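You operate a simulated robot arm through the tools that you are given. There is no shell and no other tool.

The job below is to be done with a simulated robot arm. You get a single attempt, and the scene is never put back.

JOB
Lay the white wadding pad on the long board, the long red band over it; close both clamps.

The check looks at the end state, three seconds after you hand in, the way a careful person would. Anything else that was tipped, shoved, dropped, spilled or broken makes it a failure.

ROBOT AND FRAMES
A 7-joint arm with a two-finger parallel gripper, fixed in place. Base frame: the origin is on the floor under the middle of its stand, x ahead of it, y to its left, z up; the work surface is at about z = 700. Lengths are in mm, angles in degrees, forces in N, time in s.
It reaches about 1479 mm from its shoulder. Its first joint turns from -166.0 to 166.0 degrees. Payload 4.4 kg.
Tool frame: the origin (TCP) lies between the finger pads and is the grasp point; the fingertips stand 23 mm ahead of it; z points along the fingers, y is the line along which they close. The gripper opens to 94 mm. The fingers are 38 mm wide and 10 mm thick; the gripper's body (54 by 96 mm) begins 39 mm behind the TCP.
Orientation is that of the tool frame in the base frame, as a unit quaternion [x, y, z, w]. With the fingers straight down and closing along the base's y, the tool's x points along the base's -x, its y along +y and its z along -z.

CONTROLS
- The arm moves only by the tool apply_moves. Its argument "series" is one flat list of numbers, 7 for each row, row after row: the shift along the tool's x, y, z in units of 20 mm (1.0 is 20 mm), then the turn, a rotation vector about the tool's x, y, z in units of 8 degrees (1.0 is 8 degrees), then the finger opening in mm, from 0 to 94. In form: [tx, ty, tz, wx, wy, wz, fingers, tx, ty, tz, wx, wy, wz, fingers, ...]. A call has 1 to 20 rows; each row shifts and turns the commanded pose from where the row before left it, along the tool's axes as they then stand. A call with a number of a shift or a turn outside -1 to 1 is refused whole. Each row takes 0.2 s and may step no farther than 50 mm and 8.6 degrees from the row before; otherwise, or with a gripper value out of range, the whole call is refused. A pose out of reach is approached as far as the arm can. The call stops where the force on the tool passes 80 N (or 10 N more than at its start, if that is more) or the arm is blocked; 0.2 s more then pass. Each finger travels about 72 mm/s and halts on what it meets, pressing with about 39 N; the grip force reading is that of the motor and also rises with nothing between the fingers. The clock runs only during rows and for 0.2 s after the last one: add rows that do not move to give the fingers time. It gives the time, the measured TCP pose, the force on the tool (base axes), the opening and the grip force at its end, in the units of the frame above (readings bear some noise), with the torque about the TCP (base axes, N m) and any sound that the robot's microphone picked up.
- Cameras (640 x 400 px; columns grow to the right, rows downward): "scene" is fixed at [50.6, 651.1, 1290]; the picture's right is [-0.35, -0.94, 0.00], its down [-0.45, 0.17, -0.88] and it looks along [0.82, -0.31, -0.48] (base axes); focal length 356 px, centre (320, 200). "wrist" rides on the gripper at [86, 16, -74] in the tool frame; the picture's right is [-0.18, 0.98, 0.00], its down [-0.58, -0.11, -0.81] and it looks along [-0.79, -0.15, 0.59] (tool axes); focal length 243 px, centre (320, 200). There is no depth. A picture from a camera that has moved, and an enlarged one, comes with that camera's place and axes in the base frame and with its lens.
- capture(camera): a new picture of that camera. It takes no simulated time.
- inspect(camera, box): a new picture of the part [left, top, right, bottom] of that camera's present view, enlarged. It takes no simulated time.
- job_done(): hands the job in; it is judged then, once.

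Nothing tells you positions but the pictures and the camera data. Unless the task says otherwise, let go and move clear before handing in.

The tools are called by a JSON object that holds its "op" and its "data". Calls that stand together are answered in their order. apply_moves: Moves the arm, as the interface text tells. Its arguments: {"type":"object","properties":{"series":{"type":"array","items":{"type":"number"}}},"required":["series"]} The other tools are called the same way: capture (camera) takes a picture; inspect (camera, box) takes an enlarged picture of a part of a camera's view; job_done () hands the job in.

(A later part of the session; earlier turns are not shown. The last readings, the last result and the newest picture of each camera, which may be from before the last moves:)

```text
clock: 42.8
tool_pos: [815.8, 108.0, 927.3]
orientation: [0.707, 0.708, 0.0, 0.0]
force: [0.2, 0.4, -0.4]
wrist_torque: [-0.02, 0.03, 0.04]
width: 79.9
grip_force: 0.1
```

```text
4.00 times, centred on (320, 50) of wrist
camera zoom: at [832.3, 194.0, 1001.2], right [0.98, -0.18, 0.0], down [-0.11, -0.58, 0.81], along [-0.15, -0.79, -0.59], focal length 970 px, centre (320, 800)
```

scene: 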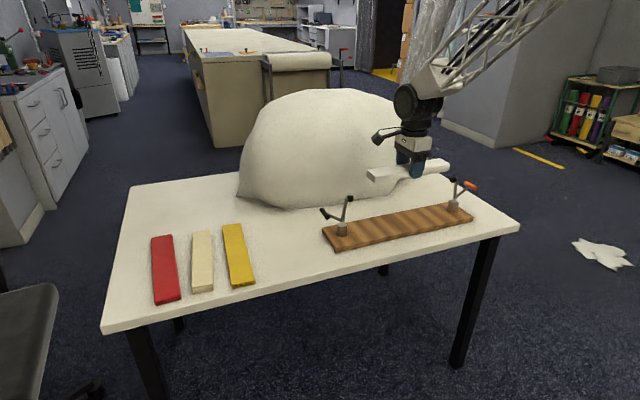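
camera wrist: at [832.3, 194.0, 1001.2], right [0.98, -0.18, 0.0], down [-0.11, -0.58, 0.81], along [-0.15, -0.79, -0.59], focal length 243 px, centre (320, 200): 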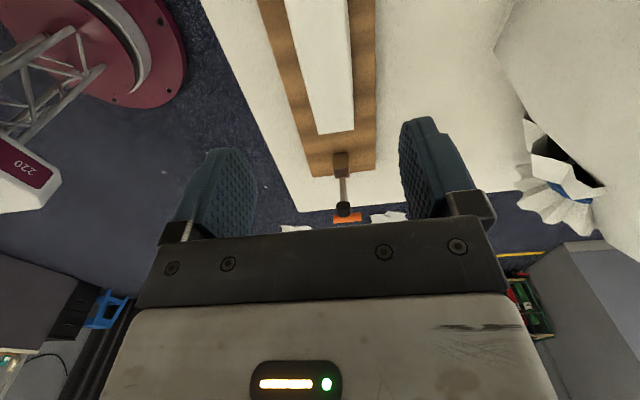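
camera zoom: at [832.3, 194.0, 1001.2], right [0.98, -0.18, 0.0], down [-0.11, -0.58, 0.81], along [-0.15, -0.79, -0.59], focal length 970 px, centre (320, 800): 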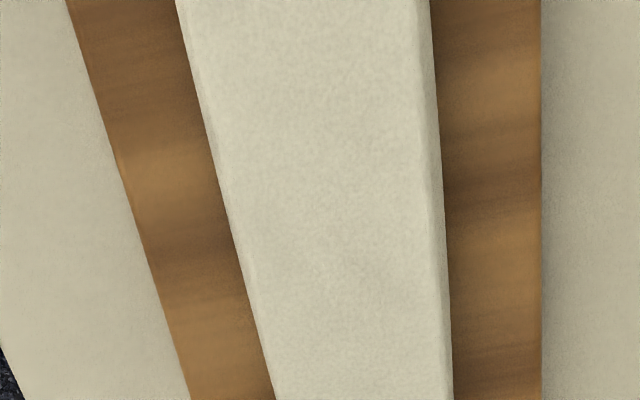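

Pad, board and clamps are all centred on x of about 815, and the handle is a T-bar 46 mm long along x at about (814, -135, 797). Next I'll travel to the red band.

{"op": "apply_moves", "data": {"series": [0.5, 0, 0, 0, 0, 0, 80, 1, 0, 0, 0, 0, 0, 80, 1, 0, 0, 0, 0, 0, 80, 1, 0, 0, 0, 0, 0, 80, 1, 0, 0, 0, 0, 0, 80, 1, 0, 0, 0, 0, 0, 80, 1, 0, 0, 0, 0, 0, 80, 1, 0, 0, 0, 0, 0, 80, 1, 0, 0, 0, 0, 0, 80, 1, 0, 0, 0, 0, 0, 80, 1, 0, 0, 0, 0, 0, 80, 1, 0, 0, 0, 0, 0, 80, 1, 0, 0, 0, 0, 0, 80, 1, 0, 0, 0, 0, 0, 80, 1, 0, 0, 0, 0, 0, 80, 1, 0, 0, 0, 0, 0, 80, 1, 0, 0, 0, 0, 0, 80, 1, 0, 0, 0, 0, 0, 80, 1, 0, 0, 0, 0, 0, 80, 1, 0, 0, 0, 0, 0, 80]}}

{"op": "apply_moves", "data": {"series": [1, 0, 0, 0, 0, 0, 80, 1, 0, 0, 0, 0, 0, 80, 1, 0, 0, 0, 0, 0, 80, 1, 0, 0, 0, 0, 0, 80, 1, 0.2, 0, 0, 0, 0, 80, 1, 0.4, 0, 0, 0, 0, 80, 1, 0.4, 0, 0, 0, 0, 80, 1, 0.4, 0, 0, 0, 0, 80, 1, 0.4, 0, 0, 0, 0, 80, 1, 0.3, 0, 0, 0, 0, 80, 1, 0.2, 0, 0, 0, 0, 80, 1, 0, 0, 0, 0, 0, 80, 1, 0, 0, 0, 0, 0, 80, 0.5, 0, 0, 0, 0, 0, 80, 0, 0, 0, 0, 0, 0, 80]}}

{"op": "capture", "data": {"camera": "scene"}}

```text
clock: 47.0
tool_pos: [816.2, 498.6, 925.9]
orientation: [0.706, 0.708, 0.0, 0.0]
force: [0.0, 0.0, -0.1]
wrist_torque: [-0.07, 0.0, -0.03]
width: 79.8
grip_force: 0.1
```

```text
clock: 50.2
tool_pos: [860.9, 766.9, 925.1]
orientation: [0.707, 0.708, 0.0, 0.0]
force: [0.2, 0.7, 0.0]
wrist_torque: [-0.05, 0.0, 0.03]
width: 79.9
grip_force: 0.0
```

```text
taken
```

scene: 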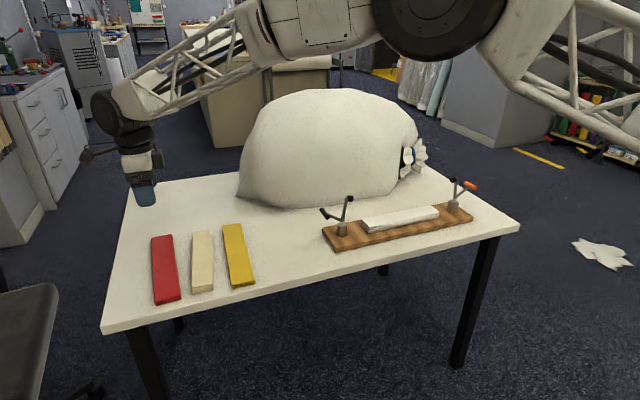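

Now I'll turn the gripper back so it closes across the red band, which is turned about +3.5° from x.

{"op": "apply_moves", "data": {"series": [0, 0, 0, 0, 0, -0.5, 80, 0, 0, 0, 0, 0, -1, 80, 0, 0, 0, 0, 0, -1, 80, 0, 0, 0, 0, 0, -1, 80, 0, 0, 0, 0, 0, -1, 80, 0, 0, 0, 0, 0, -1, 80, 0, 0, 0, 0, 0, -1, 80, 0, 0, 0, 0, 0, -1, 80, 0, 0, 0, 0, 0, -1, 80, 0, 0, 0, 0, 0, -1, 80, 0, 0, 0, 0, 0, -1, 80, 0, 0, 0, 0, 0, -0.8, 80, 0, 0, 0, 0, 0, -0.39, 80, 0, 0, 0, 0, 0, 0, 80]}}

{"op": "capture", "data": {"camera": "wrist"}}

{"op": "inspect", "data": {"camera": "wrist", "box": [230, 0, 410, 112]}}

```text
clock: 53.2
tool_pos: [860.4, 768.1, 927.0]
orientation: [-0.032, 1.0, 0.0, 0.0]
force: [0.3, 0.2, 0.0]
wrist_torque: [0.0, 0.01, 0.03]
width: 80.0
grip_force: 0.1
```

```text
taken
camera wrist: at [774.1, 777.9, 1000.4], right [0.12, 0.99, 0.0], down [0.59, -0.07, 0.81], along [0.8, -0.1, -0.59], focal length 243 px, centre (320, 200)
```

wrist: 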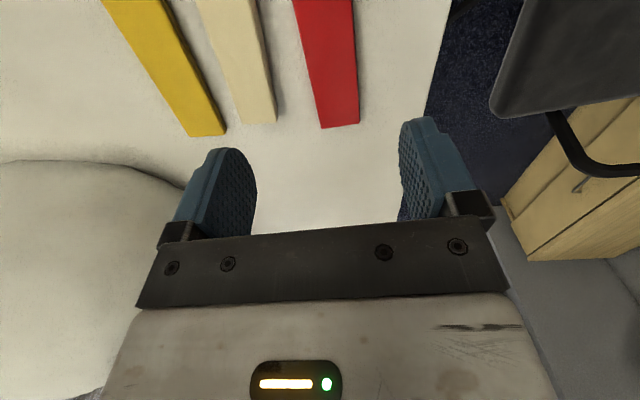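

```text
3.56 times, centred on (320, 56) of wrist
camera zoom: at [774.1, 777.9, 1000.4], right [0.12, 0.99, 0.0], down [0.59, -0.07, 0.81], along [0.8, -0.1, -0.59], focal length 863 px, centre (320, 712)
```

zoom: 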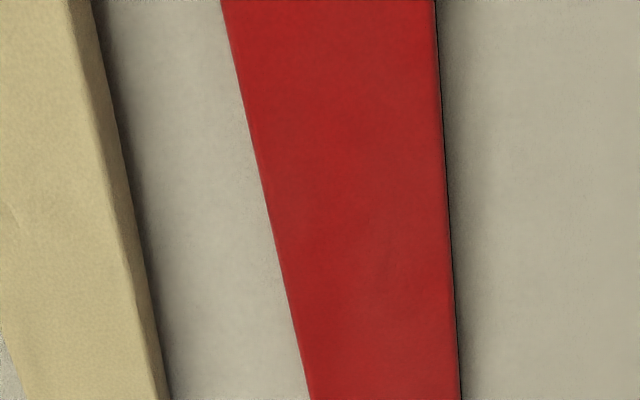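

The red band is 55 mm wide, parallel to the tool and about 4 mm off centre. I'll correct that and go down with a 76 mm opening.

{"op": "apply_moves", "data": {"series": [0.2, 0.2, 0, 0, 0, 0, 76, 0, 0, 1, 0, 0, 0, 76, 0, 0, 1, 0, 0, 0, 76, 0, 0, 1, 0, 0, 0, 76, 0, 0, 1, 0, 0, 0, 76, 0, 0, 1, 0, 0, 0, 76, 0, 0, 1, 0, 0, 0, 76, 0, 0, 1, 0, 0, 0, 76, 0, 0, 1, 0, 0, 0, 76, 0, 0, 0.8, 0, 0, 0, 76, 0, 0, 0.5, 0, 0, 0, 76, 0, 0, 0.2, 0, 0, 0, 76, 0, 0, 0, 0, 0, 0, 76]}}

{"op": "inspect", "data": {"camera": "wrist", "box": [160, 50, 480, 250]}}

{"op": "inspect", "data": {"camera": "scene", "box": [130, 210, 226, 270]}}

```text
clock: 56.0
tool_pos: [856.1, 770.7, 736.1]
orientation: [-0.032, 1.0, 0.0, 0.0]
force: [0.4, 0.4, -0.1]
wrist_torque: [-0.01, -0.02, -0.03]
width: 76.1
grip_force: 0.0
```

```text
2.00 times, centred on (320, 150) of wrist
camera zoom: at [769.8, 781.7, 810.8], right [0.12, 0.99, 0.0], down [0.59, -0.07, 0.81], along [0.8, -0.1, -0.59], focal length 485 px, centre (320, 300)
```

zoom: 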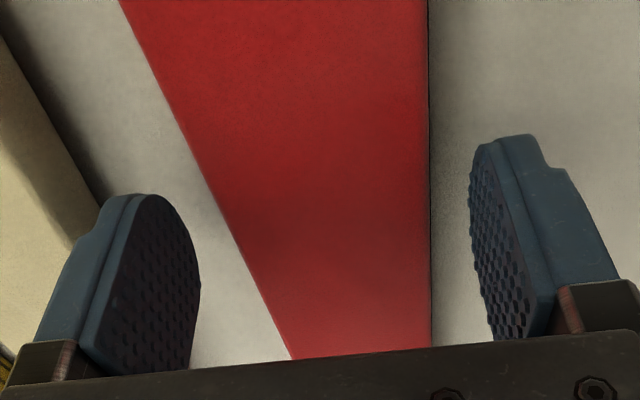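

```text
6.67 times, centred on (178, 240) of scene
camera zoom: at [50.6, 651.1, 1290.0], right [-0.35, -0.94, 0.0], down [-0.45, 0.17, -0.88], along [0.82, -0.31, -0.48], focal length 2371 px, centre (1267, -67)
```

zoom: 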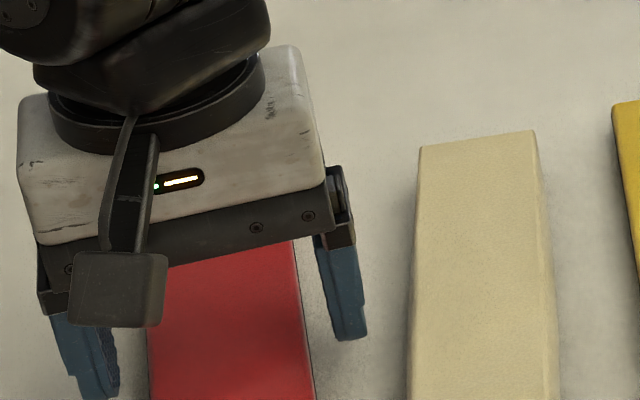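

The band is centred between the fingers. I'll lower to z of about 724 and close.

{"op": "apply_moves", "data": {"series": [0, 0, 0.3, 0, 0, 0, 76, 0, 0, 0.2, 0, 0, 0, 76, 0, 0, 0.1, 0, 0, 0, 76, 0, 0, 0, 0, 0, 0, 66, 0, 0, 0, 0, 0, 0, 56, 0, 0, 0, 0, 0, 0, 40, 0, 0, 0, 0, 0, 0, 20, 0, 0, 0, 0, 0, 0, 20, 0, 0, 0, 0, 0, 0, 20, 0, 0, 0, 0, 0, 0, 20]}}

{"op": "inspect", "data": {"camera": "wrist", "box": [160, 50, 480, 250]}}

{"op": "inspect", "data": {"camera": "scene", "box": [140, 260, 204, 310]}}

```text
clock: 58.2
tool_pos: [856.7, 771.8, 723.4]
orientation: [-0.031, 1.0, -0.001, 0.0]
force: [0.5, -0.2, 0.5]
wrist_torque: [-0.02, -0.04, 0.02]
width: 55.1
grip_force: 39.0
```

```text
2.00 times, centred on (320, 150) of wrist
camera zoom: at [769.7, 781.8, 798.4], right [0.12, 0.99, 0.0], down [0.59, -0.07, 0.81], along [0.8, -0.1, -0.59], focal length 485 px, centre (320, 300)
```

zoom: 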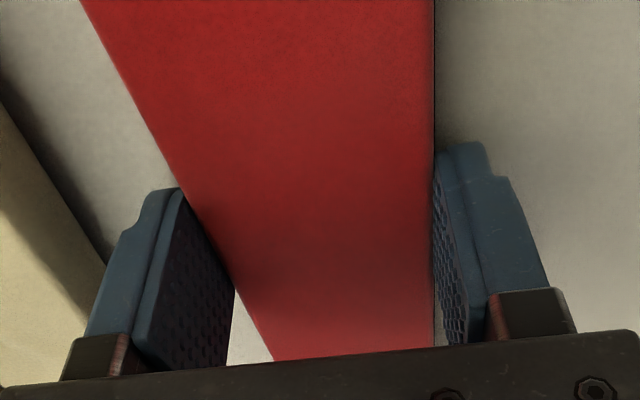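

```text
8.00 times, centred on (172, 285) of scene
camera zoom: at [50.6, 651.1, 1290.0], right [-0.35, -0.94, 0.0], down [-0.45, 0.17, -0.88], along [0.82, -0.31, -0.48], focal length 2846 px, centre (1504, -480)
```

zoom: 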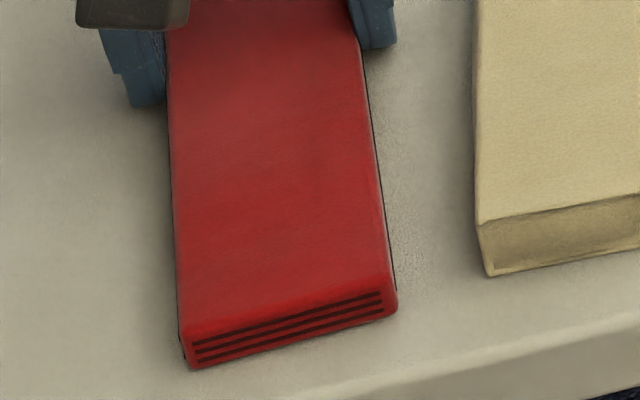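

Gripped at 55.1 mm with 39 N. I'll lift slowly, as I did with the pad.

{"op": "apply_moves", "data": {"series": [0, 0, -0.05, 0, 0, 0, 20, 0, 0, -0.05, 0, 0, 0, 20, 0, 0, -0.05, 0, 0, 0, 20, 0, 0, -0.1, 0, 0, 0, 20, 0, 0, -0.1, 0, 0, 0, 20, 0, 0, -0.1, 0, 0, 0, 20, 0, 0, -0.1, 0, 0, 0, 20, 0, 0, 0, 0, 0, 0, 20]}}

{"op": "inspect", "data": {"camera": "scene", "box": [140, 260, 204, 310]}}

{"op": "inspect", "data": {"camera": "scene", "box": [110, 200, 238, 310]}}

```text
clock: 60.0
tool_pos: [857.4, 771.4, 736.3]
orientation: [-0.031, 1.0, 0.0, 0.0]
force: [0.4, 0.7, -0.6]
wrist_torque: [0.0, -0.01, 0.01]
width: 54.8
grip_force: 39.0
```

```text
8.00 times, centred on (172, 285) of scene
camera zoom: at [50.6, 651.1, 1290.0], right [-0.35, -0.94, 0.0], down [-0.45, 0.17, -0.88], along [0.82, -0.31, -0.48], focal length 2846 px, centre (1504, -480)
```

zoom: 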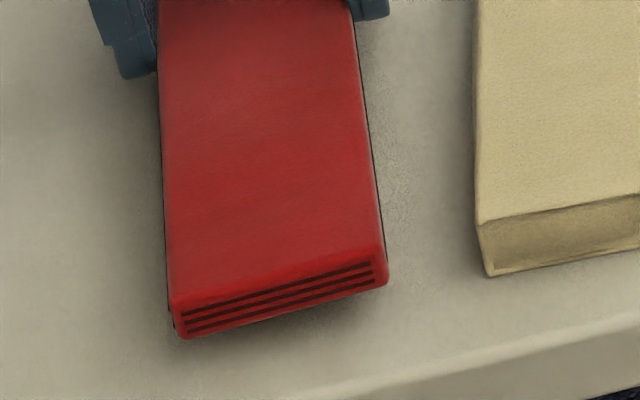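

```text
3.64 times, centred on (174, 255) of scene
camera zoom: at [50.6, 651.1, 1290.0], right [-0.35, -0.94, 0.0], down [-0.45, 0.17, -0.88], along [0.82, -0.31, -0.48], focal length 1293 px, centre (851, 0)
```

zoom: 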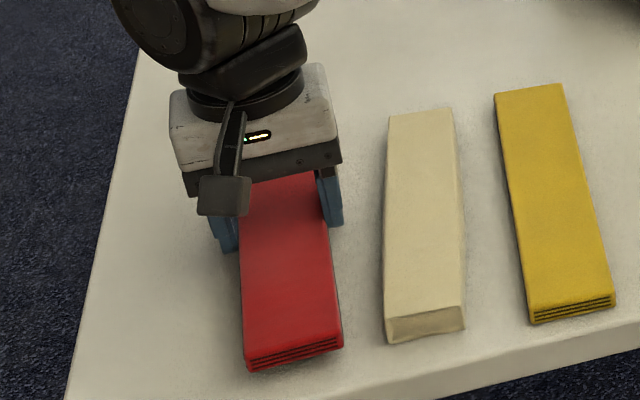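

The band is lifting with the gripper. I'll raise it to about z = 900 at moderate speed.

{"op": "apply_moves", "data": {"series": [0, 0, -0.2, 0, 0, 0, 20, 0, 0, -0.35, 0, 0, 0, 20, 0, 0, -0.45, 0, 0, 0, 20, 0.1, 0, -0.5, 0, 0, 0, 20, 0.2, 0, -0.5, 0, 0, 0, 20, 0.25, 0, -0.5, 0, 0, 0, 20, 0.25, 0, -0.5, 0, 0, 0, 20, 0.25, 0, -0.5, 0, 0, 0, 20, 0.25, 0, -0.5, 0, 0, 0, 20, 0.25, 0, -0.5, 0, 0, 0, 20, 0.25, 0, -0.5, 0, 0, 0, 20, 0.15, 0, -0.5, 0, 0, 0, 20, 0.1, 0, -0.5, 0, 0, 0, 20, 0, 0, -0.5, 0, 0, 0, 20, 0, 0, -0.5, 0, 0, 0, 20, 0, 0, -0.5, 0, 0, 0, 20, 0, 0, -0.4, 0, 0, 0, 20, 0, 0, -0.2, 0, 0, 0, 20, 0, 0, -0.1, 0, 0, 0, 20]}}

{"op": "capture", "data": {"camera": "scene"}}

```text
clock: 64.0
tool_pos: [815.6, 769.3, 899.3]
orientation: [-0.031, 1.0, -0.001, 0.0]
force: [0.6, -0.2, -0.7]
wrist_torque: [0.03, -0.02, -0.03]
width: 54.8
grip_force: 39.2
```

```text
taken
```

scene: 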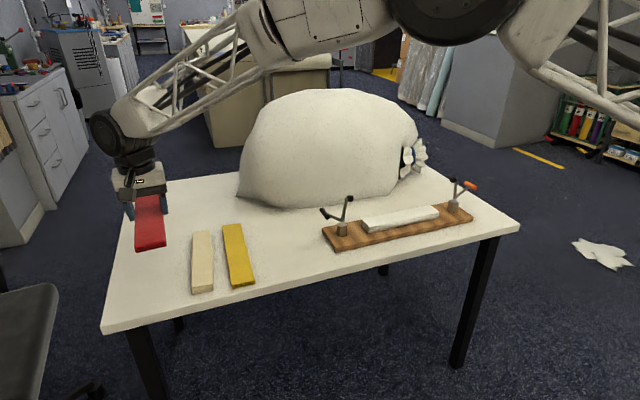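

The red band is held at z = 899. Now I'll turn it 93.6° in place.

{"op": "apply_moves", "data": {"series": [0, 0, 0, 0, 0, 0.25, 20, 0, 0, 0, 0, 0, 0.45, 20, 0, 0, 0, 0, 0, 0.6, 20, 0, 0, 0, 0, 0, 0.65, 20, 0, 0, 0, 0, 0, 0.65, 20, 0, 0, 0, 0, 0, 0.65, 20, 0, 0, 0, 0, 0, 0.65, 20, 0, 0, 0, 0, 0, 0.65, 20, 0, 0, 0, 0, 0, 0.65, 20, 0, 0, 0, 0, 0, 0.65, 20, 0, 0, 0, 0, 0, 0.65, 20, 0, 0, 0, 0, 0, 0.65, 20, 0, 0, 0, 0, 0, 0.65, 20, 0, 0, 0, 0, 0, 0.65, 20, 0, 0, 0, 0, 0, 0.65, 20, 0, 0, 0, 0, 0, 0.65, 20, 0, 0, 0, 0, 0, 0.65, 20, 0, 0, 0, 0, 0, 0.6, 20, 0, 0, 0, 0, 0, 0.45, 20, 0, 0, 0, 0, 0, 0.25, 20]}}

{"op": "inspect", "data": {"camera": "scene", "box": [70, 110, 246, 220]}}

```text
clock: 68.2
tool_pos: [816.4, 768.9, 898.4]
orientation: [0.707, 0.707, 0.0, 0.0]
force: [0.0, -1.1, -0.3]
wrist_torque: [-0.01, 0.0, 0.0]
width: 55.0
grip_force: 38.7
```

```text
3.64 times, centred on (158, 165) of scene
camera zoom: at [50.6, 651.1, 1290.0], right [-0.35, -0.94, 0.0], down [-0.45, 0.17, -0.88], along [0.82, -0.31, -0.48], focal length 1293 px, centre (909, 327)
```

zoom: 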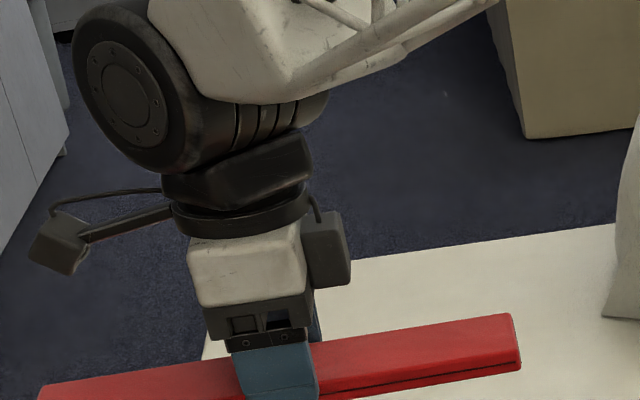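

The band is turned along y. I'll carry it toward the board at the same height, a little raised.

{"op": "apply_moves", "data": {"series": [-0.2, 0, -0.3, 0, 0, 0, 20, -0.4, 0, -0.3, 0, 0, 0, 20, -0.6, 0, 0, 0, 0, 0, 20, -0.8, 0, 0, 0, 0, 0, 20, -0.9, 0, 0, 0, 0, 0, 20, -0.9, 0, 0, 0, 0, 0, 20, -0.9, 0, 0, 0, 0, 0, 20, -0.9, 0, 0, 0, 0, 0, 20, -0.9, 0, 0, 0, 0, 0, 20, -0.9, 0, 0, 0, 0, 0, 20, -0.9, 0, 0, 0, 0, 0, 20, -0.9, 0, 0, 0, 0, 0, 20, -0.9, 0, 0, 0, 0, 0, 20, -0.9, 0, 0, 0, 0, 0, 20, -0.9, 0, 0, 0, 0, 0, 20, -0.9, 0, 0, 0, 0, 0, 20, -0.9, 0, 0, 0, 0, 0, 20, -0.9, 0, 0, 0, 0, 0, 20, -0.9, 0, 0, 0, 0, 0, 20, -0.9, 0, 0, 0, 0, 0, 20]}}

{"op": "apply_moves", "data": {"series": [-0.9, 0, 0, 0, 0, 0, 20, -0.9, 0, 0, 0, 0, 0, 20, -0.9, 0, 0, 0, 0, 0, 20, -0.9, 0, 0, 0, 0, 0, 20, -0.9, 0, 0, 0, 0, 0, 20, -0.9, 0, 0, 0, 0, 0, 20, -0.9, 0, 0, 0, 0, 0, 20, -0.9, 0, 0, 0, 0, 0, 20, -0.9, 0, 0, 0, 0, 0, 20, -0.9, 0, 0, 0, 0, 0, 20, -0.9, 0, 0, 0, 0, 0, 20, -0.9, 0, 0, 0, 0, 0, 20, -0.9, 0, 0, 0, 0, 0, 20, -0.9, 0, 0, 0, 0, 0, 20, -0.9, 0, 0, 0, 0, 0, 20, -0.9, 0, 0, 0, 0, 0, 20, -0.8, 0, 0, 0, 0, 0, 20, -0.6, 0, 0, 0, 0, 0, 20, -0.5, 0, 0, 0, 0, 0, 20, -0.3, 0, 0, 0, 0, 0, 20]}}

{"op": "capture", "data": {"camera": "scene"}}

{"op": "inspect", "data": {"camera": "scene", "box": [310, 130, 490, 255]}}

{"op": "capture", "data": {"camera": "wrist"}}

```text
clock: 72.4
tool_pos: [815.7, 440.6, 910.8]
orientation: [0.707, 0.707, 0.0, 0.0]
force: [0.0, 0.6, -1.4]
wrist_torque: [0.01, 0.0, 0.01]
width: 55.2
grip_force: 39.0
```

```text
clock: 76.6
tool_pos: [816.1, 109.3, 910.6]
orientation: [0.707, 0.707, 0.001, 0.001]
force: [-0.4, -0.2, -0.1]
wrist_torque: [0.02, 0.04, -0.01]
width: 54.8
grip_force: 39.1
```

```text
taken
```

scene: 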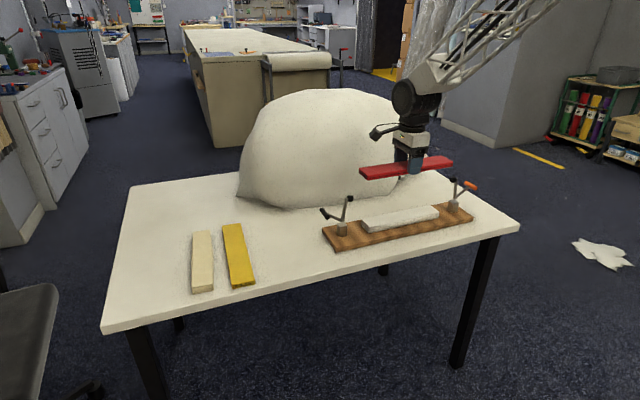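

```text
3.20 times, centred on (400, 192) of scene
camera zoom: at [50.6, 651.1, 1290.0], right [-0.35, -0.94, 0.0], down [-0.45, 0.17, -0.88], along [0.82, -0.31, -0.48], focal length 1138 px, centre (64, 224)
```

zoom: 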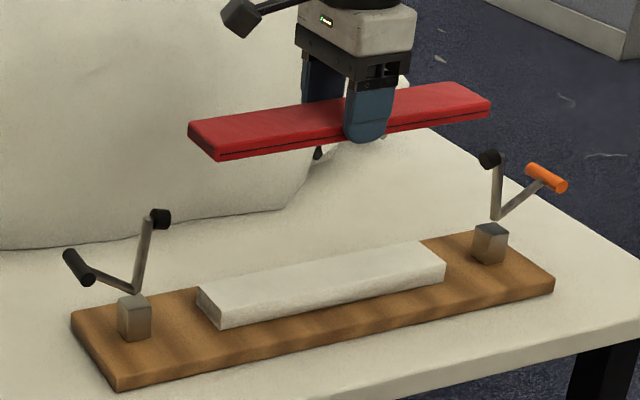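

```text
taken
camera wrist: at [832.7, 195.0, 985.8], right [0.98, -0.18, 0.0], down [-0.11, -0.58, 0.81], along [-0.15, -0.79, -0.59], focal length 243 px, centre (320, 200)
```

wrist: 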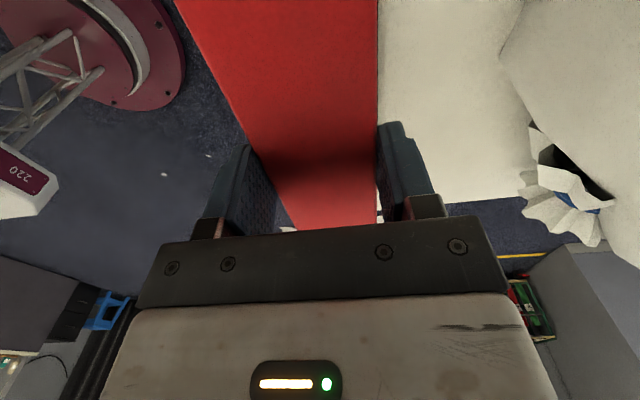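

The band is centred over the pad (both centred near y = 102). I'll lower it to just above the pad.

{"op": "apply_moves", "data": {"series": [0, 0, 0.3, 0, 0, 0, 20, 0, 0, 0.5, 0, 0, 0, 20, 0, 0, 0.7, 0, 0, 0, 20, 0, 0, 0.7, 0, 0, 0, 20, 0, 0, 0.7, 0, 0, 0, 20, 0, 0, 0.7, 0, 0, 0, 20, 0, 0, 0.7, 0, 0, 0, 20, 0, 0, 0.7, 0, 0, 0, 20, 0, 0, 0.7, 0, 0, 0, 20, 0, 0, 0.6, 0, 0, 0, 20, 0, 0, 0.4, 0, 0, 0, 20, 0, 0, 0.2, 0, 0, 0, 20, 0, 0, 0.05, 0, 0, 0, 20]}}

{"op": "inspect", "data": {"camera": "scene", "box": [310, 150, 490, 262]}}

{"op": "inspect", "data": {"camera": "scene", "box": [345, 190, 425, 240]}}

```text
clock: 79.4
tool_pos: [814.2, 108.9, 772.2]
orientation: [0.707, 0.707, 0.0, 0.0]
force: [0.3, -0.8, -1.0]
wrist_torque: [-0.01, 0.0, 0.01]
width: 55.0
grip_force: 39.1
```

```text
3.56 times, centred on (400, 206) of scene
camera zoom: at [50.6, 651.1, 1290.0], right [-0.35, -0.94, 0.0], down [-0.45, 0.17, -0.88], along [0.82, -0.31, -0.48], focal length 1265 px, centre (36, 179)
```

zoom: 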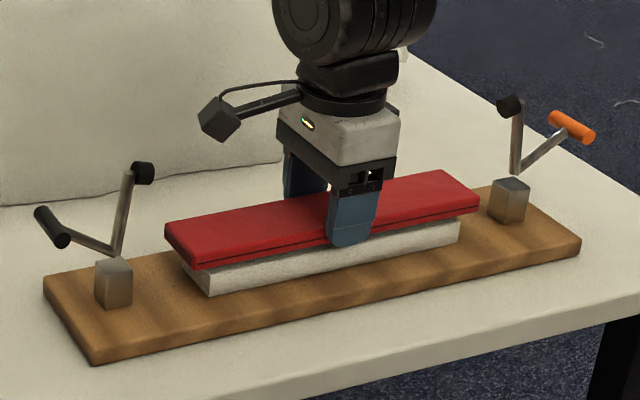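

```text
8.00 times, centred on (385, 215) of scene
camera zoom: at [50.6, 651.1, 1290.0], right [-0.35, -0.94, 0.0], down [-0.45, 0.17, -0.88], along [0.82, -0.31, -0.48], focal length 2846 px, centre (-200, 80)
```

zoom: 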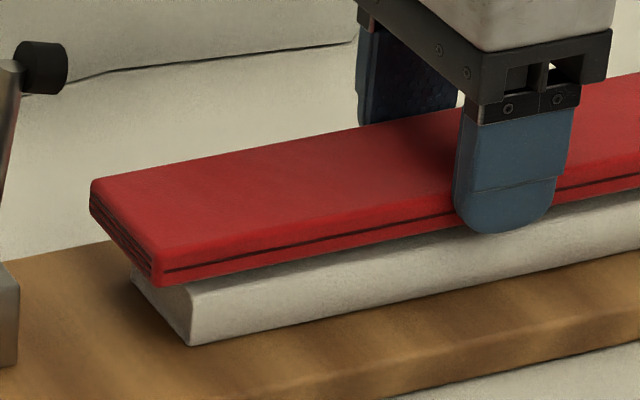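

The band hovers just above the pad with even overhang at both ends. I'll lower in fine steps and watch the force.

{"op": "apply_moves", "data": {"series": [0, 0, 0.1, 0, 0, 0, 20, 0, 0, 0.1, 0, 0, 0, 20, 0, 0, 0.1, 0, 0, 0, 20, 0, 0, 0.05, 0, 0, 0, 20, 0, 0, 0, 0, 0, 0, 20]}}

{"op": "inspect", "data": {"camera": "scene", "box": [345, 190, 425, 240]}}

```text
clock: 80.6
tool_pos: [816.7, 108.6, 765.2]
orientation: [0.707, 0.707, 0.0, 0.0]
force: [-0.4, -0.3, 0.2]
wrist_torque: [-0.01, 0.01, 0.01]
width: 55.1
grip_force: 39.2
```

```text
8.00 times, centred on (385, 215) of scene
camera zoom: at [50.6, 651.1, 1290.0], right [-0.35, -0.94, 0.0], down [-0.45, 0.17, -0.88], along [0.82, -0.31, -0.48], focal length 2846 px, centre (-200, 80)
```

zoom: 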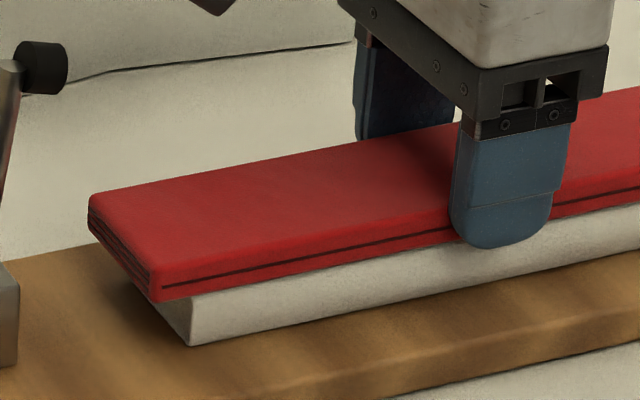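

{"op": "apply_moves", "data": {"series": [0, 0, 0.05, 0, 0, 0, 20, 0, 0, 0.05, 0, 0, 0, 20, 0, 0, 0, 0, 0, 0, 20]}}

{"op": "inspect", "data": {"camera": "scene", "box": [345, 190, 425, 240]}}

```text
clock: 81.4
tool_pos: [815.1, 109.2, 763.7]
orientation: [0.707, 0.707, 0.0, 0.001]
force: [-0.4, 0.1, 7.4]
wrist_torque: [-0.07, 0.07, -0.03]
width: 54.9
grip_force: 38.8
```

```text
8.00 times, centred on (385, 215) of scene
camera zoom: at [50.6, 651.1, 1290.0], right [-0.35, -0.94, 0.0], down [-0.45, 0.17, -0.88], along [0.82, -0.31, -0.48], focal length 2846 px, centre (-200, 80)
```

zoom: 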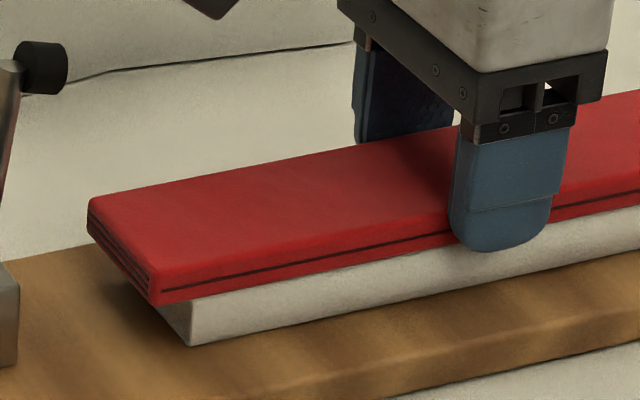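

The 7 N force shows the band has touched the pad. I'll open slowly and let it rest.

{"op": "apply_moves", "data": {"series": [0, 0, 0, 0, 0, 0, 45, 0, 0, 0, 0, 0, 0, 54, 0, 0, 0, 0, 0, 0, 58, 0, 0, 0, 0, 0, 0, 64, 0, 0, 0, 0, 0, 0, 70, 0, 0, 0, 0, 0, 0, 74, 0, 0, 0, 0, 0, 0, 74]}}

{"op": "inspect", "data": {"camera": "scene", "box": [310, 150, 490, 262]}}

{"op": "capture", "data": {"camera": "wrist"}}

```text
clock: 83.0
tool_pos: [816.1, 108.6, 763.7]
orientation: [0.707, 0.707, 0.0, 0.0]
force: [-0.2, 0.0, 0.4]
wrist_torque: [0.01, 0.03, 0.01]
width: 73.9
grip_force: 0.0
```

```text
3.56 times, centred on (400, 206) of scene
camera zoom: at [50.6, 651.1, 1290.0], right [-0.35, -0.94, 0.0], down [-0.45, 0.17, -0.88], along [0.82, -0.31, -0.48], focal length 1265 px, centre (36, 179)
```

zoom: 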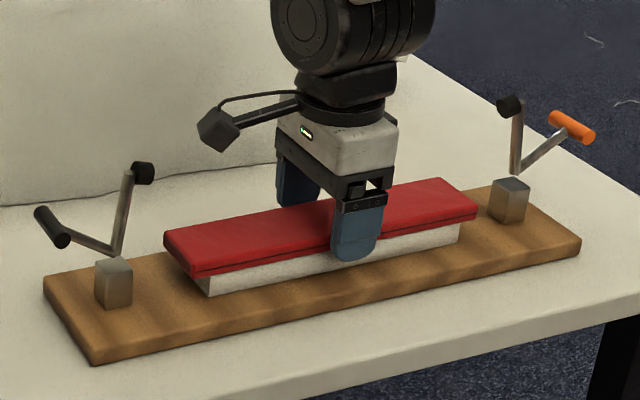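

```text
taken
camera wrist: at [832.5, 195.0, 837.7], right [0.98, -0.18, 0.0], down [-0.11, -0.58, 0.81], along [-0.15, -0.79, -0.59], focal length 243 px, centre (320, 200)
```

wrist: 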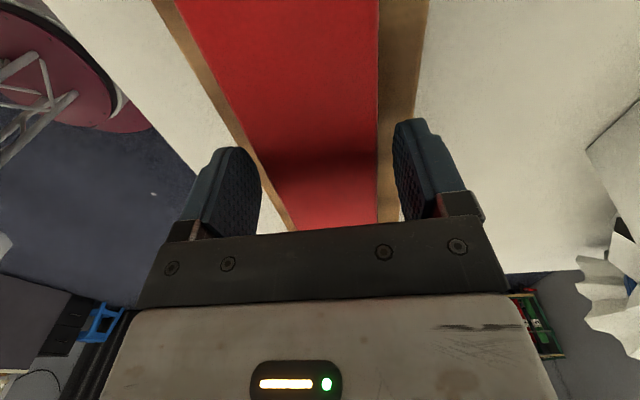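

The band rests on the pad. I'll rise straight up, then turn the gripper back so its closing line is along y and shut the fingers, ready to push the clamp handles.

{"op": "apply_moves", "data": {"series": [0, 0, -0.2, 0, 0, 0, 78, 0, 0, -0.5, 0, 0, 0, 78, 0, 0, -1, 0, 0, 0, 78, 0, 0, -1, 0, 0, 0, 78, 0, 0, -1, 0, 0, 0, 78, 0, 0, -1, 0, 0, 0, 78, 0, 0, -1, 0, 0, 0, 78, 0, 0, -1, 0, 0, 0, 78, 0, 0, -1, 0, 0, 0, 78, 0, 0, -1, 0, 0, 0, 78, 0, 0, -0.5, 0, 0, 0, 78]}}

{"op": "apply_moves", "data": {"series": [0, 0, 0, 0, 0, -0.5, 60, 0, 0, 0, 0, 0, -1, 40, 0, 0, 0, 0, 0, -1, 20, 0, 0, 0, 0, 0, -1, 0, 0, 0, 0, 0, 0, -1, 0, 0, 0, 0, 0, 0, -1, 0, 0, 0, 0, 0, 0, -1, 0, 0, 0, 0, 0, 0, -1, 0, 0, 0, 0, 0, 0, -1, 0, 0, 0, 0, 0, 0, -1, 0, 0, 0, 0, 0, 0, -1, 0, 0, 0, 0, 0, 0, -0.5, 0, 0, 0, 0, 0, 0, -0.25, 0, 0, 0, 0, 0, 0, 0, 0]}}

{"op": "inspect", "data": {"camera": "scene", "box": [310, 150, 490, 262]}}

{"op": "capture", "data": {"camera": "wrist"}}

```text
clock: 85.4
tool_pos: [815.9, 109.9, 947.6]
orientation: [0.707, 0.708, -0.001, 0.0]
force: [-0.6, -0.1, 0.5]
wrist_torque: [0.0, 0.02, 0.04]
width: 78.1
grip_force: 0.1
```

```text
clock: 88.4
tool_pos: [815.4, 108.2, 947.2]
orientation: [0.0, 1.0, 0.0, 0.0]
force: [-0.3, -0.7, 0.3]
wrist_torque: [0.01, 0.0, -0.02]
width: 0.0
grip_force: 39.0
```

```text
3.56 times, centred on (400, 206) of scene
camera zoom: at [50.6, 651.1, 1290.0], right [-0.35, -0.94, 0.0], down [-0.45, 0.17, -0.88], along [0.82, -0.31, -0.48], focal length 1265 px, centre (36, 179)
```

zoom: 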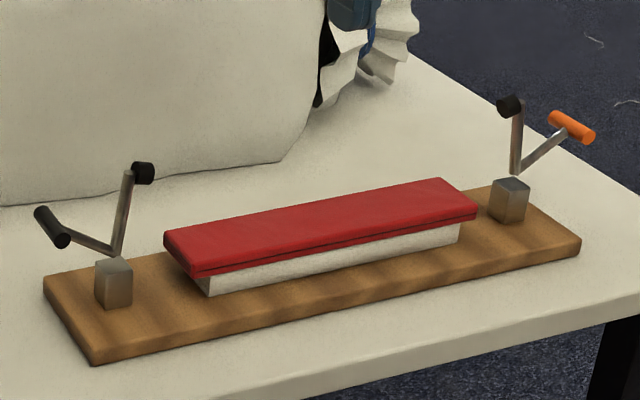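

```text
taken
camera wrist: at [729.4, 124.7, 1021.6], right [0.18, 0.98, 0.0], down [0.58, -0.11, 0.81], along [0.79, -0.15, -0.59], focal length 243 px, centre (320, 200)
```

wrist: 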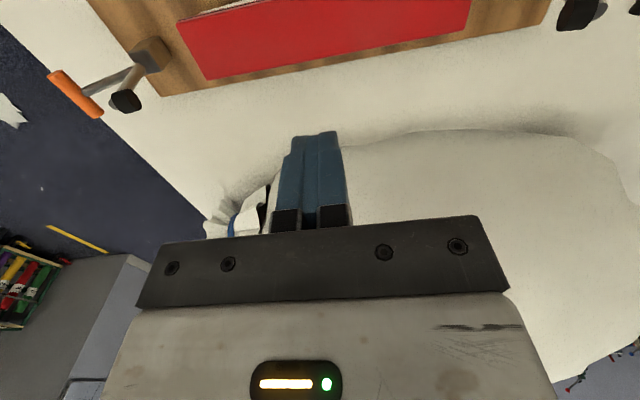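

Pad and band are stacked correctly. I'll look closely at each clamp's arms before pushing.

{"op": "inspect", "data": {"camera": "scene", "box": [440, 165, 490, 215]}}

{"op": "inspect", "data": {"camera": "scene", "box": [312, 185, 372, 245]}}

{"op": "inspect", "data": {"camera": "wrist", "box": [30, 20, 190, 120]}}

```text
8.00 times, centred on (465, 190) of scene
camera zoom: at [50.6, 651.1, 1290.0], right [-0.35, -0.94, 0.0], down [-0.45, 0.17, -0.88], along [0.82, -0.31, -0.48], focal length 2846 px, centre (-840, 280)
```

zoom: 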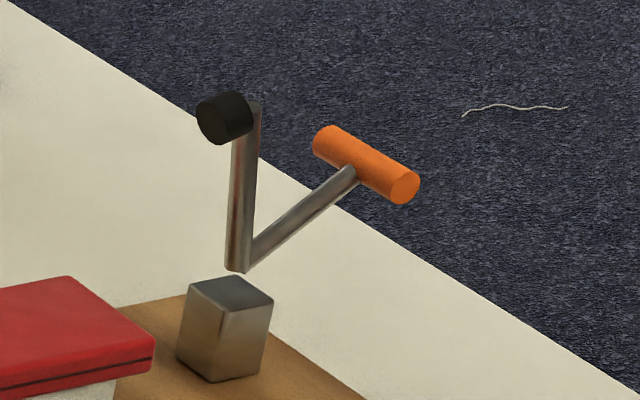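

```text
6.67 times, centred on (342, 215) of scene
camera zoom: at [50.6, 651.1, 1290.0], right [-0.35, -0.94, 0.0], down [-0.45, 0.17, -0.88], along [0.82, -0.31, -0.48], focal length 2371 px, centre (173, 100)
```

zoom: 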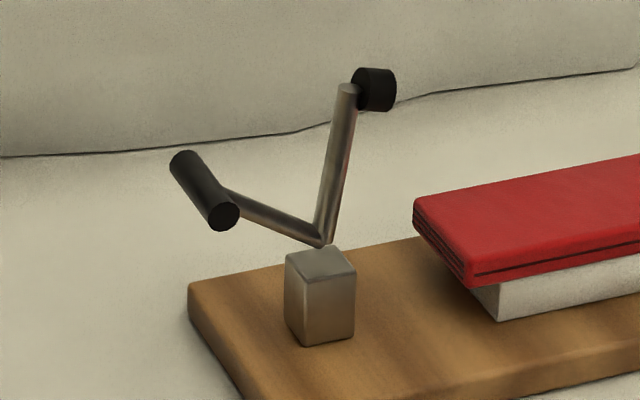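

```text
4.00 times, centred on (110, 70) of wrist
camera zoom: at [729.4, 124.7, 1021.6], right [0.18, 0.98, 0.0], down [0.58, -0.11, 0.81], along [0.79, -0.15, -0.59], focal length 970 px, centre (1160, 720)
```

zoom: 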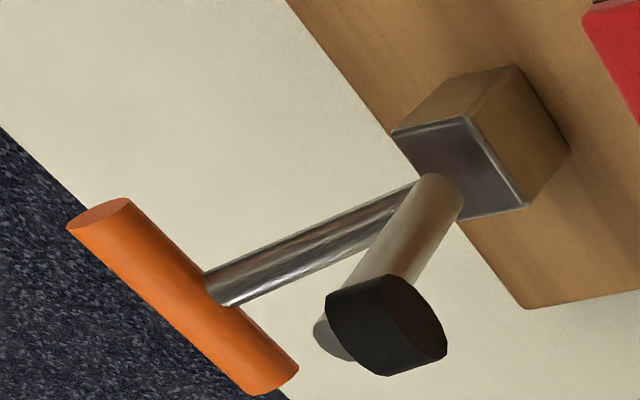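

The clamp geometry is clear. For the far clamp the pivot is at about (y -87, z 761), the T-handle at about (y -141, z 797), and the foot arm stands upright leaning inward. I'll go outside the orange handle with closed fingers and come down next to it.

{"op": "apply_moves", "data": {"series": [0, -0.5, 0, 0, 0, 0, 0, 0, -1, 0, 0, 0, 0, 0, 0, -1, 0, 0, 0, 0, 0, 0, -1, 0, 0, 0, 0, 0, 0, -1, 0, 0, 0, 0, 0, 0, -1, 0, 0, 0, 0, 0, 0, -1, 0, 0, 0, 0, 0, 0, -1, 0, 0, 0, 0, 0, 0, -1, 0, 0, 0, 0, 0, 0, -1, 0, 0, 0, 0, 0, 0, -1, 0, 0, 0, 0, 0, 0, -1, 0, 0, 0, 0, 0, 0, -1, 0, 0, 0, 0, 0, 0, -1, 0, 0, 0, 0, 0, 0, -1, 0, 0, 0, 0, 0, 0, 0, 0, 0, 0, 0, 0]}}

{"op": "apply_moves", "data": {"series": [0, 0, 0.5, 0, 0, 0, 0, 0, 0, 1, 0, 0, 0, 0, 0, 0, 1, 0, 0, 0, 0, 0, 0, 1, 0, 0, 0, 0, 0, 0, 1, 0, 0, 0, 0, 0, 0, 1, 0, 0, 0, 0, 0, 0, 1, 0, 0, 0, 0, 0, 0, 0.5, 0, 0, 0, 0, 0, 0, 0, 0, 0, 0, 0]}}

{"op": "inspect", "data": {"camera": "scene", "box": [420, 130, 510, 220]}}

{"op": "capture", "data": {"camera": "wrist"}}

```text
clock: 91.8
tool_pos: [815.9, -180.8, 947.0]
orientation: [0.0, 1.0, -0.001, 0.0]
force: [0.4, 0.4, -0.4]
wrist_torque: [0.02, -0.02, 0.01]
width: 0.0
grip_force: 38.5
```

```text
clock: 93.8
tool_pos: [815.9, -180.0, 809.1]
orientation: [-0.001, 1.0, 0.0, 0.0]
force: [-0.2, 0.2, 0.7]
wrist_torque: [0.0, 0.01, 0.02]
width: 0.0
grip_force: 38.4
```

```text
4.44 times, centred on (465, 175) of scene
camera zoom: at [50.6, 651.1, 1290.0], right [-0.35, -0.94, 0.0], down [-0.45, 0.17, -0.88], along [0.82, -0.31, -0.48], focal length 1581 px, centre (-324, 311)
```

zoom: 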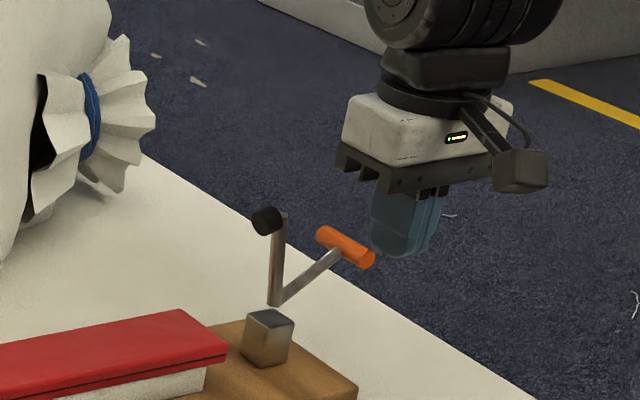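

```text
taken
camera wrist: at [729.7, -165.0, 882.2], right [0.18, 0.98, 0.0], down [0.58, -0.11, 0.81], along [0.79, -0.15, -0.59], focal length 243 px, centre (320, 200)
```

wrist: 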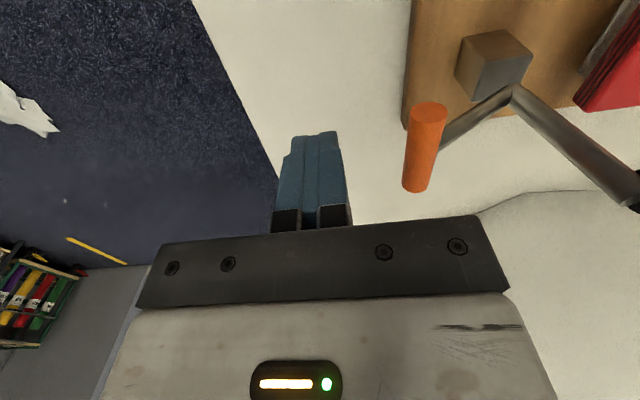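

The closed fingers stand beside the orange T-handle at the right height. I'll move toward it until just touching.

{"op": "apply_moves", "data": {"series": [0, 0.25, 0, 0, 0, 0, 0, 0, 0.25, 0, 0, 0, 0, 0, 0, 0.25, 0, 0, 0, 0, 0, 0, 0.25, 0, 0, 0, 0, 0, 0, 0.15, 0, 0, 0, 0, 0, 0, 0.1, 0, 0, 0, 0, 0]}}

{"op": "capture", "data": {"camera": "wrist"}}

{"op": "inspect", "data": {"camera": "scene", "box": [420, 130, 510, 220]}}

```text
clock: 95.2
tool_pos: [816.1, -156.6, 806.3]
orientation: [0.0, 1.0, 0.0, -0.001]
force: [0.0, 0.1, 0.1]
wrist_torque: [-0.02, 0.01, 0.0]
width: 0.1
grip_force: 38.8
```

```text
taken
camera wrist: at [729.6, -140.2, 881.5], right [0.18, 0.98, 0.0], down [0.58, -0.11, 0.81], along [0.79, -0.15, -0.59], focal length 243 px, centre (320, 200)
```

wrist: 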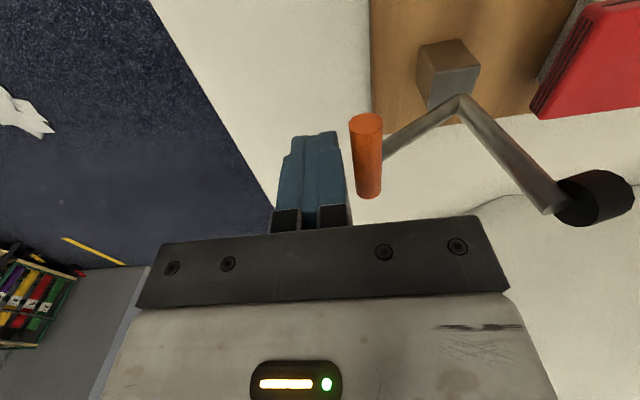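

```text
4.44 times, centred on (465, 175) of scene
camera zoom: at [50.6, 651.1, 1290.0], right [-0.35, -0.94, 0.0], down [-0.45, 0.17, -0.88], along [0.82, -0.31, -0.48], focal length 1581 px, centre (-324, 311)
```

zoom: 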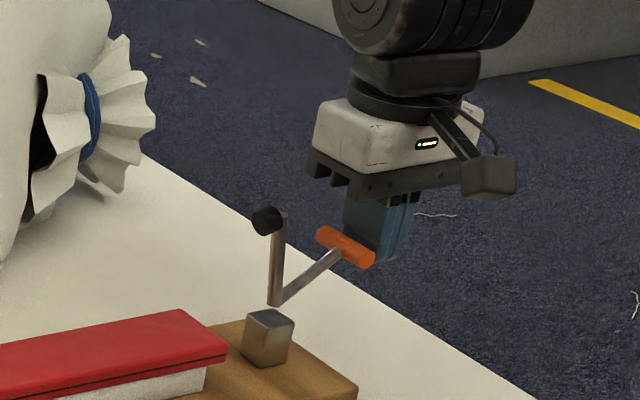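

The fingers are about 5 mm from the handle. I'll push in along the handle's arc for the first 30° and check that it turns.

{"op": "apply_moves", "data": {"series": [0, 0.25, 0, 0, 0, 0, 0, 0, 0.165, -0.22, 0, 0, 0, 0, 0, 0.185, -0.2, 0, 0, 0, 0, 0, 0.2, -0.185, 0, 0, 0, 0, 0, 0.22, -0.165, 0, 0, 0, 0, 0, 0.228, -0.145, 0, 0, 0, 0, 0, 0.243, -0.125, 0, 0, 0, 0]}}

{"op": "capture", "data": {"camera": "wrist"}}

{"op": "inspect", "data": {"camera": "scene", "box": [410, 130, 500, 220]}}

```text
clock: 96.8
tool_pos: [815.2, -126.1, 827.1]
orientation: [0.0, 1.0, 0.0, 0.001]
force: [0.2, 0.0, 0.0]
wrist_torque: [-0.01, -0.04, 0.02]
width: 0.0
grip_force: 38.7
```

```text
taken
camera wrist: at [729.4, -110.0, 902.2], right [0.18, 0.98, 0.0], down [0.58, -0.11, 0.81], along [0.79, -0.15, -0.59], focal length 243 px, centre (320, 200)
```

wrist: 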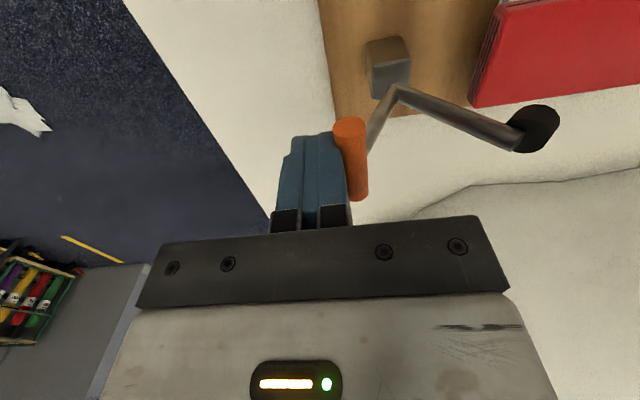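

```text
4.44 times, centred on (455, 175) of scene
camera zoom: at [50.6, 651.1, 1290.0], right [-0.35, -0.94, 0.0], down [-0.45, 0.17, -0.88], along [0.82, -0.31, -0.48], focal length 1581 px, centre (-280, 311)
```

zoom: 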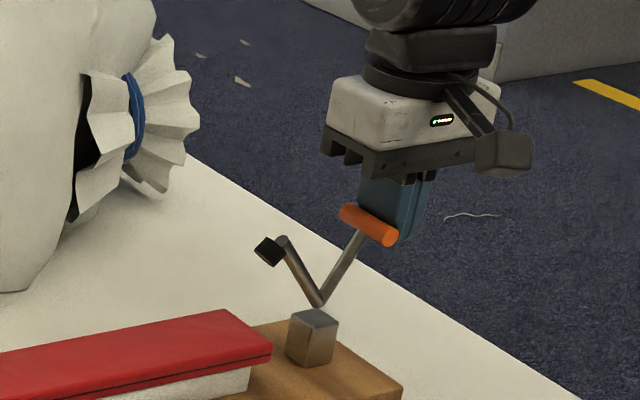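

The handle is turning and the foot is coming down. I'll carry on along the arc to just past upright.

{"op": "apply_moves", "data": {"series": [0, 0.25, -0.105, 0, 0, 0, 0, 0, 0.26, -0.085, 0, 0, 0, 0, 0, 0.268, -0.06, 0, 0, 0, 0, 0, 0.272, -0.035, 0, 0, 0, 0, 0, 0.27, -0.01, 0, 0, 0, 0]}}

{"op": "capture", "data": {"camera": "wrist"}}

{"op": "inspect", "data": {"camera": "scene", "box": [410, 130, 500, 220]}}

```text
clock: 98.0
tool_pos: [815.9, -99.6, 833.9]
orientation: [0.0, 1.0, 0.0, 0.0]
force: [0.2, -0.3, 1.7]
wrist_torque: [-0.02, 0.04, -0.02]
width: 0.0
grip_force: 38.6
```

```text
taken
camera wrist: at [729.8, -84.1, 908.4], right [0.18, 0.98, 0.0], down [0.58, -0.11, 0.81], along [0.79, -0.15, -0.59], focal length 243 px, centre (320, 200)
```

wrist: 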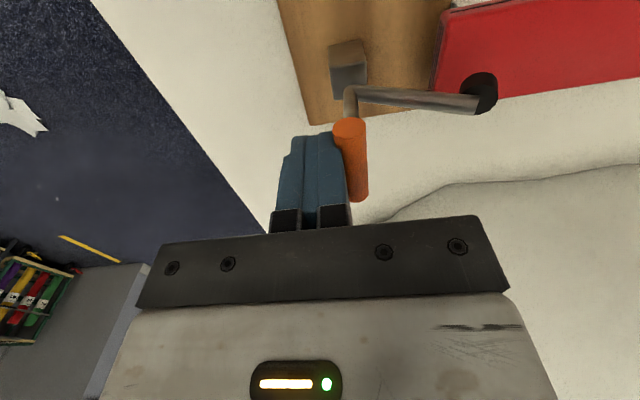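

```text
4.44 times, centred on (455, 175) of scene
camera zoom: at [50.6, 651.1, 1290.0], right [-0.35, -0.94, 0.0], down [-0.45, 0.17, -0.88], along [0.82, -0.31, -0.48], focal length 1581 px, centre (-280, 311)
```

zoom: 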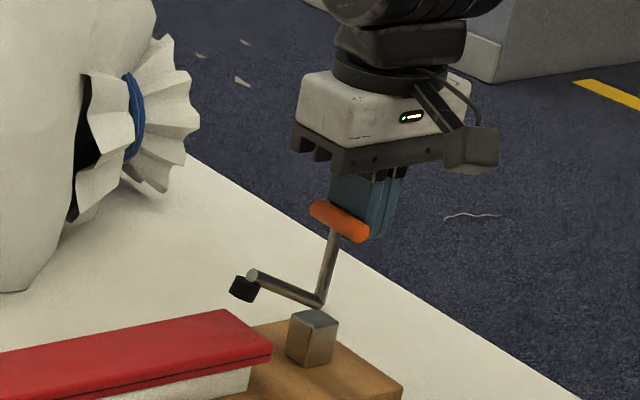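

The handle is upright and the foot is about 25° above the band. I'll keep pushing in small steps and watch for force or a click.

{"op": "apply_moves", "data": {"series": [0, 0.27, 0.01, 0, 0, 0, 0, 0, 0.27, 0.03, 0, 0, 0, 0, 0, 0.26, 0.05, 0, 0, 0, 0]}}

{"op": "inspect", "data": {"camera": "scene", "box": [410, 130, 500, 220]}}

{"op": "capture", "data": {"camera": "wrist"}}

```text
clock: 98.8
tool_pos: [815.1, -82.8, 831.1]
orientation: [0.0, 1.0, 0.0, 0.0]
force: [-0.2, -0.1, -0.5]
wrist_torque: [0.0, -0.01, 0.01]
width: 0.0
grip_force: 39.2
```

```text
4.44 times, centred on (455, 175) of scene
camera zoom: at [50.6, 651.1, 1290.0], right [-0.35, -0.94, 0.0], down [-0.45, 0.17, -0.88], along [0.82, -0.31, -0.48], focal length 1581 px, centre (-280, 311)
```

zoom: 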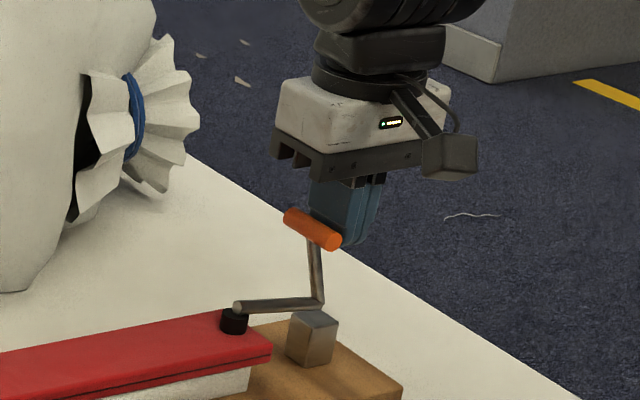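

```text
taken
camera wrist: at [729.6, -68.0, 906.5], right [0.18, 0.98, 0.0], down [0.58, -0.11, 0.81], along [0.79, -0.15, -0.59], focal length 243 px, centre (320, 200)
```

wrist: 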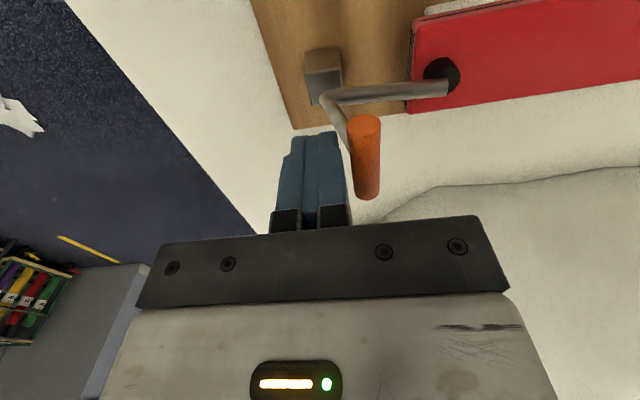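

The clamp swung over by itself and the foot now rests on the band. I'll push the handle a bit more to check that it is firmly closed.

{"op": "apply_moves", "data": {"series": [0, 0.2, 0, 0, 0, 0, 0, 0, 0.1, 0, 0, 0, 0, 0, 0, 0.05, 0, 0, 0, 0, 0, 0, 0, 0, 0, 0, 0, 0]}}

{"op": "inspect", "data": {"camera": "scene", "box": [410, 160, 480, 230]}}

{"op": "capture", "data": {"camera": "wrist"}}

```text
clock: 99.8
tool_pos: [816.1, -78.0, 832.3]
orientation: [0.001, 1.0, 0.001, 0.0]
force: [-4.0, -45.3, -1.0]
wrist_torque: [-1.1, 0.11, 0.07]
width: 0.1
grip_force: 38.5
```

```text
5.71 times, centred on (445, 195) of scene
camera zoom: at [50.6, 651.1, 1290.0], right [-0.35, -0.94, 0.0], down [-0.45, 0.17, -0.88], along [0.82, -0.31, -0.48], focal length 2032 px, centre (-394, 229)
```

zoom: 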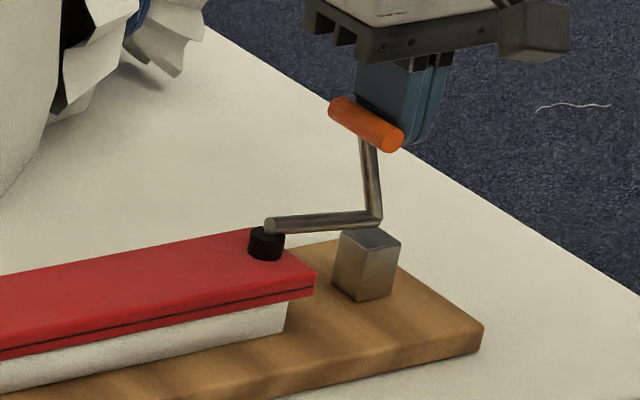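

```text
taken
camera wrist: at [729.7, -62.3, 906.8], right [0.18, 0.98, 0.0], down [0.58, -0.11, 0.81], along [0.79, -0.15, -0.59], focal length 243 px, centre (320, 200)
```

wrist: 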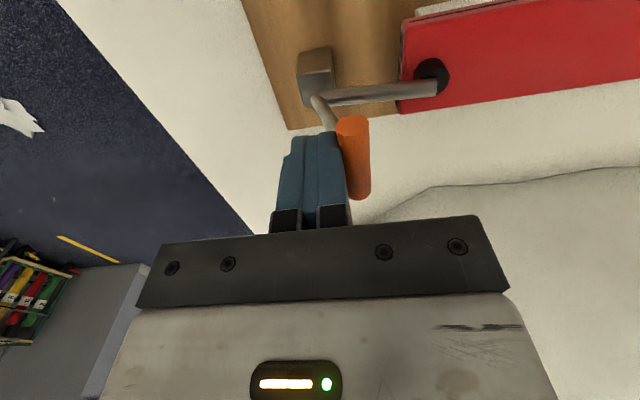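

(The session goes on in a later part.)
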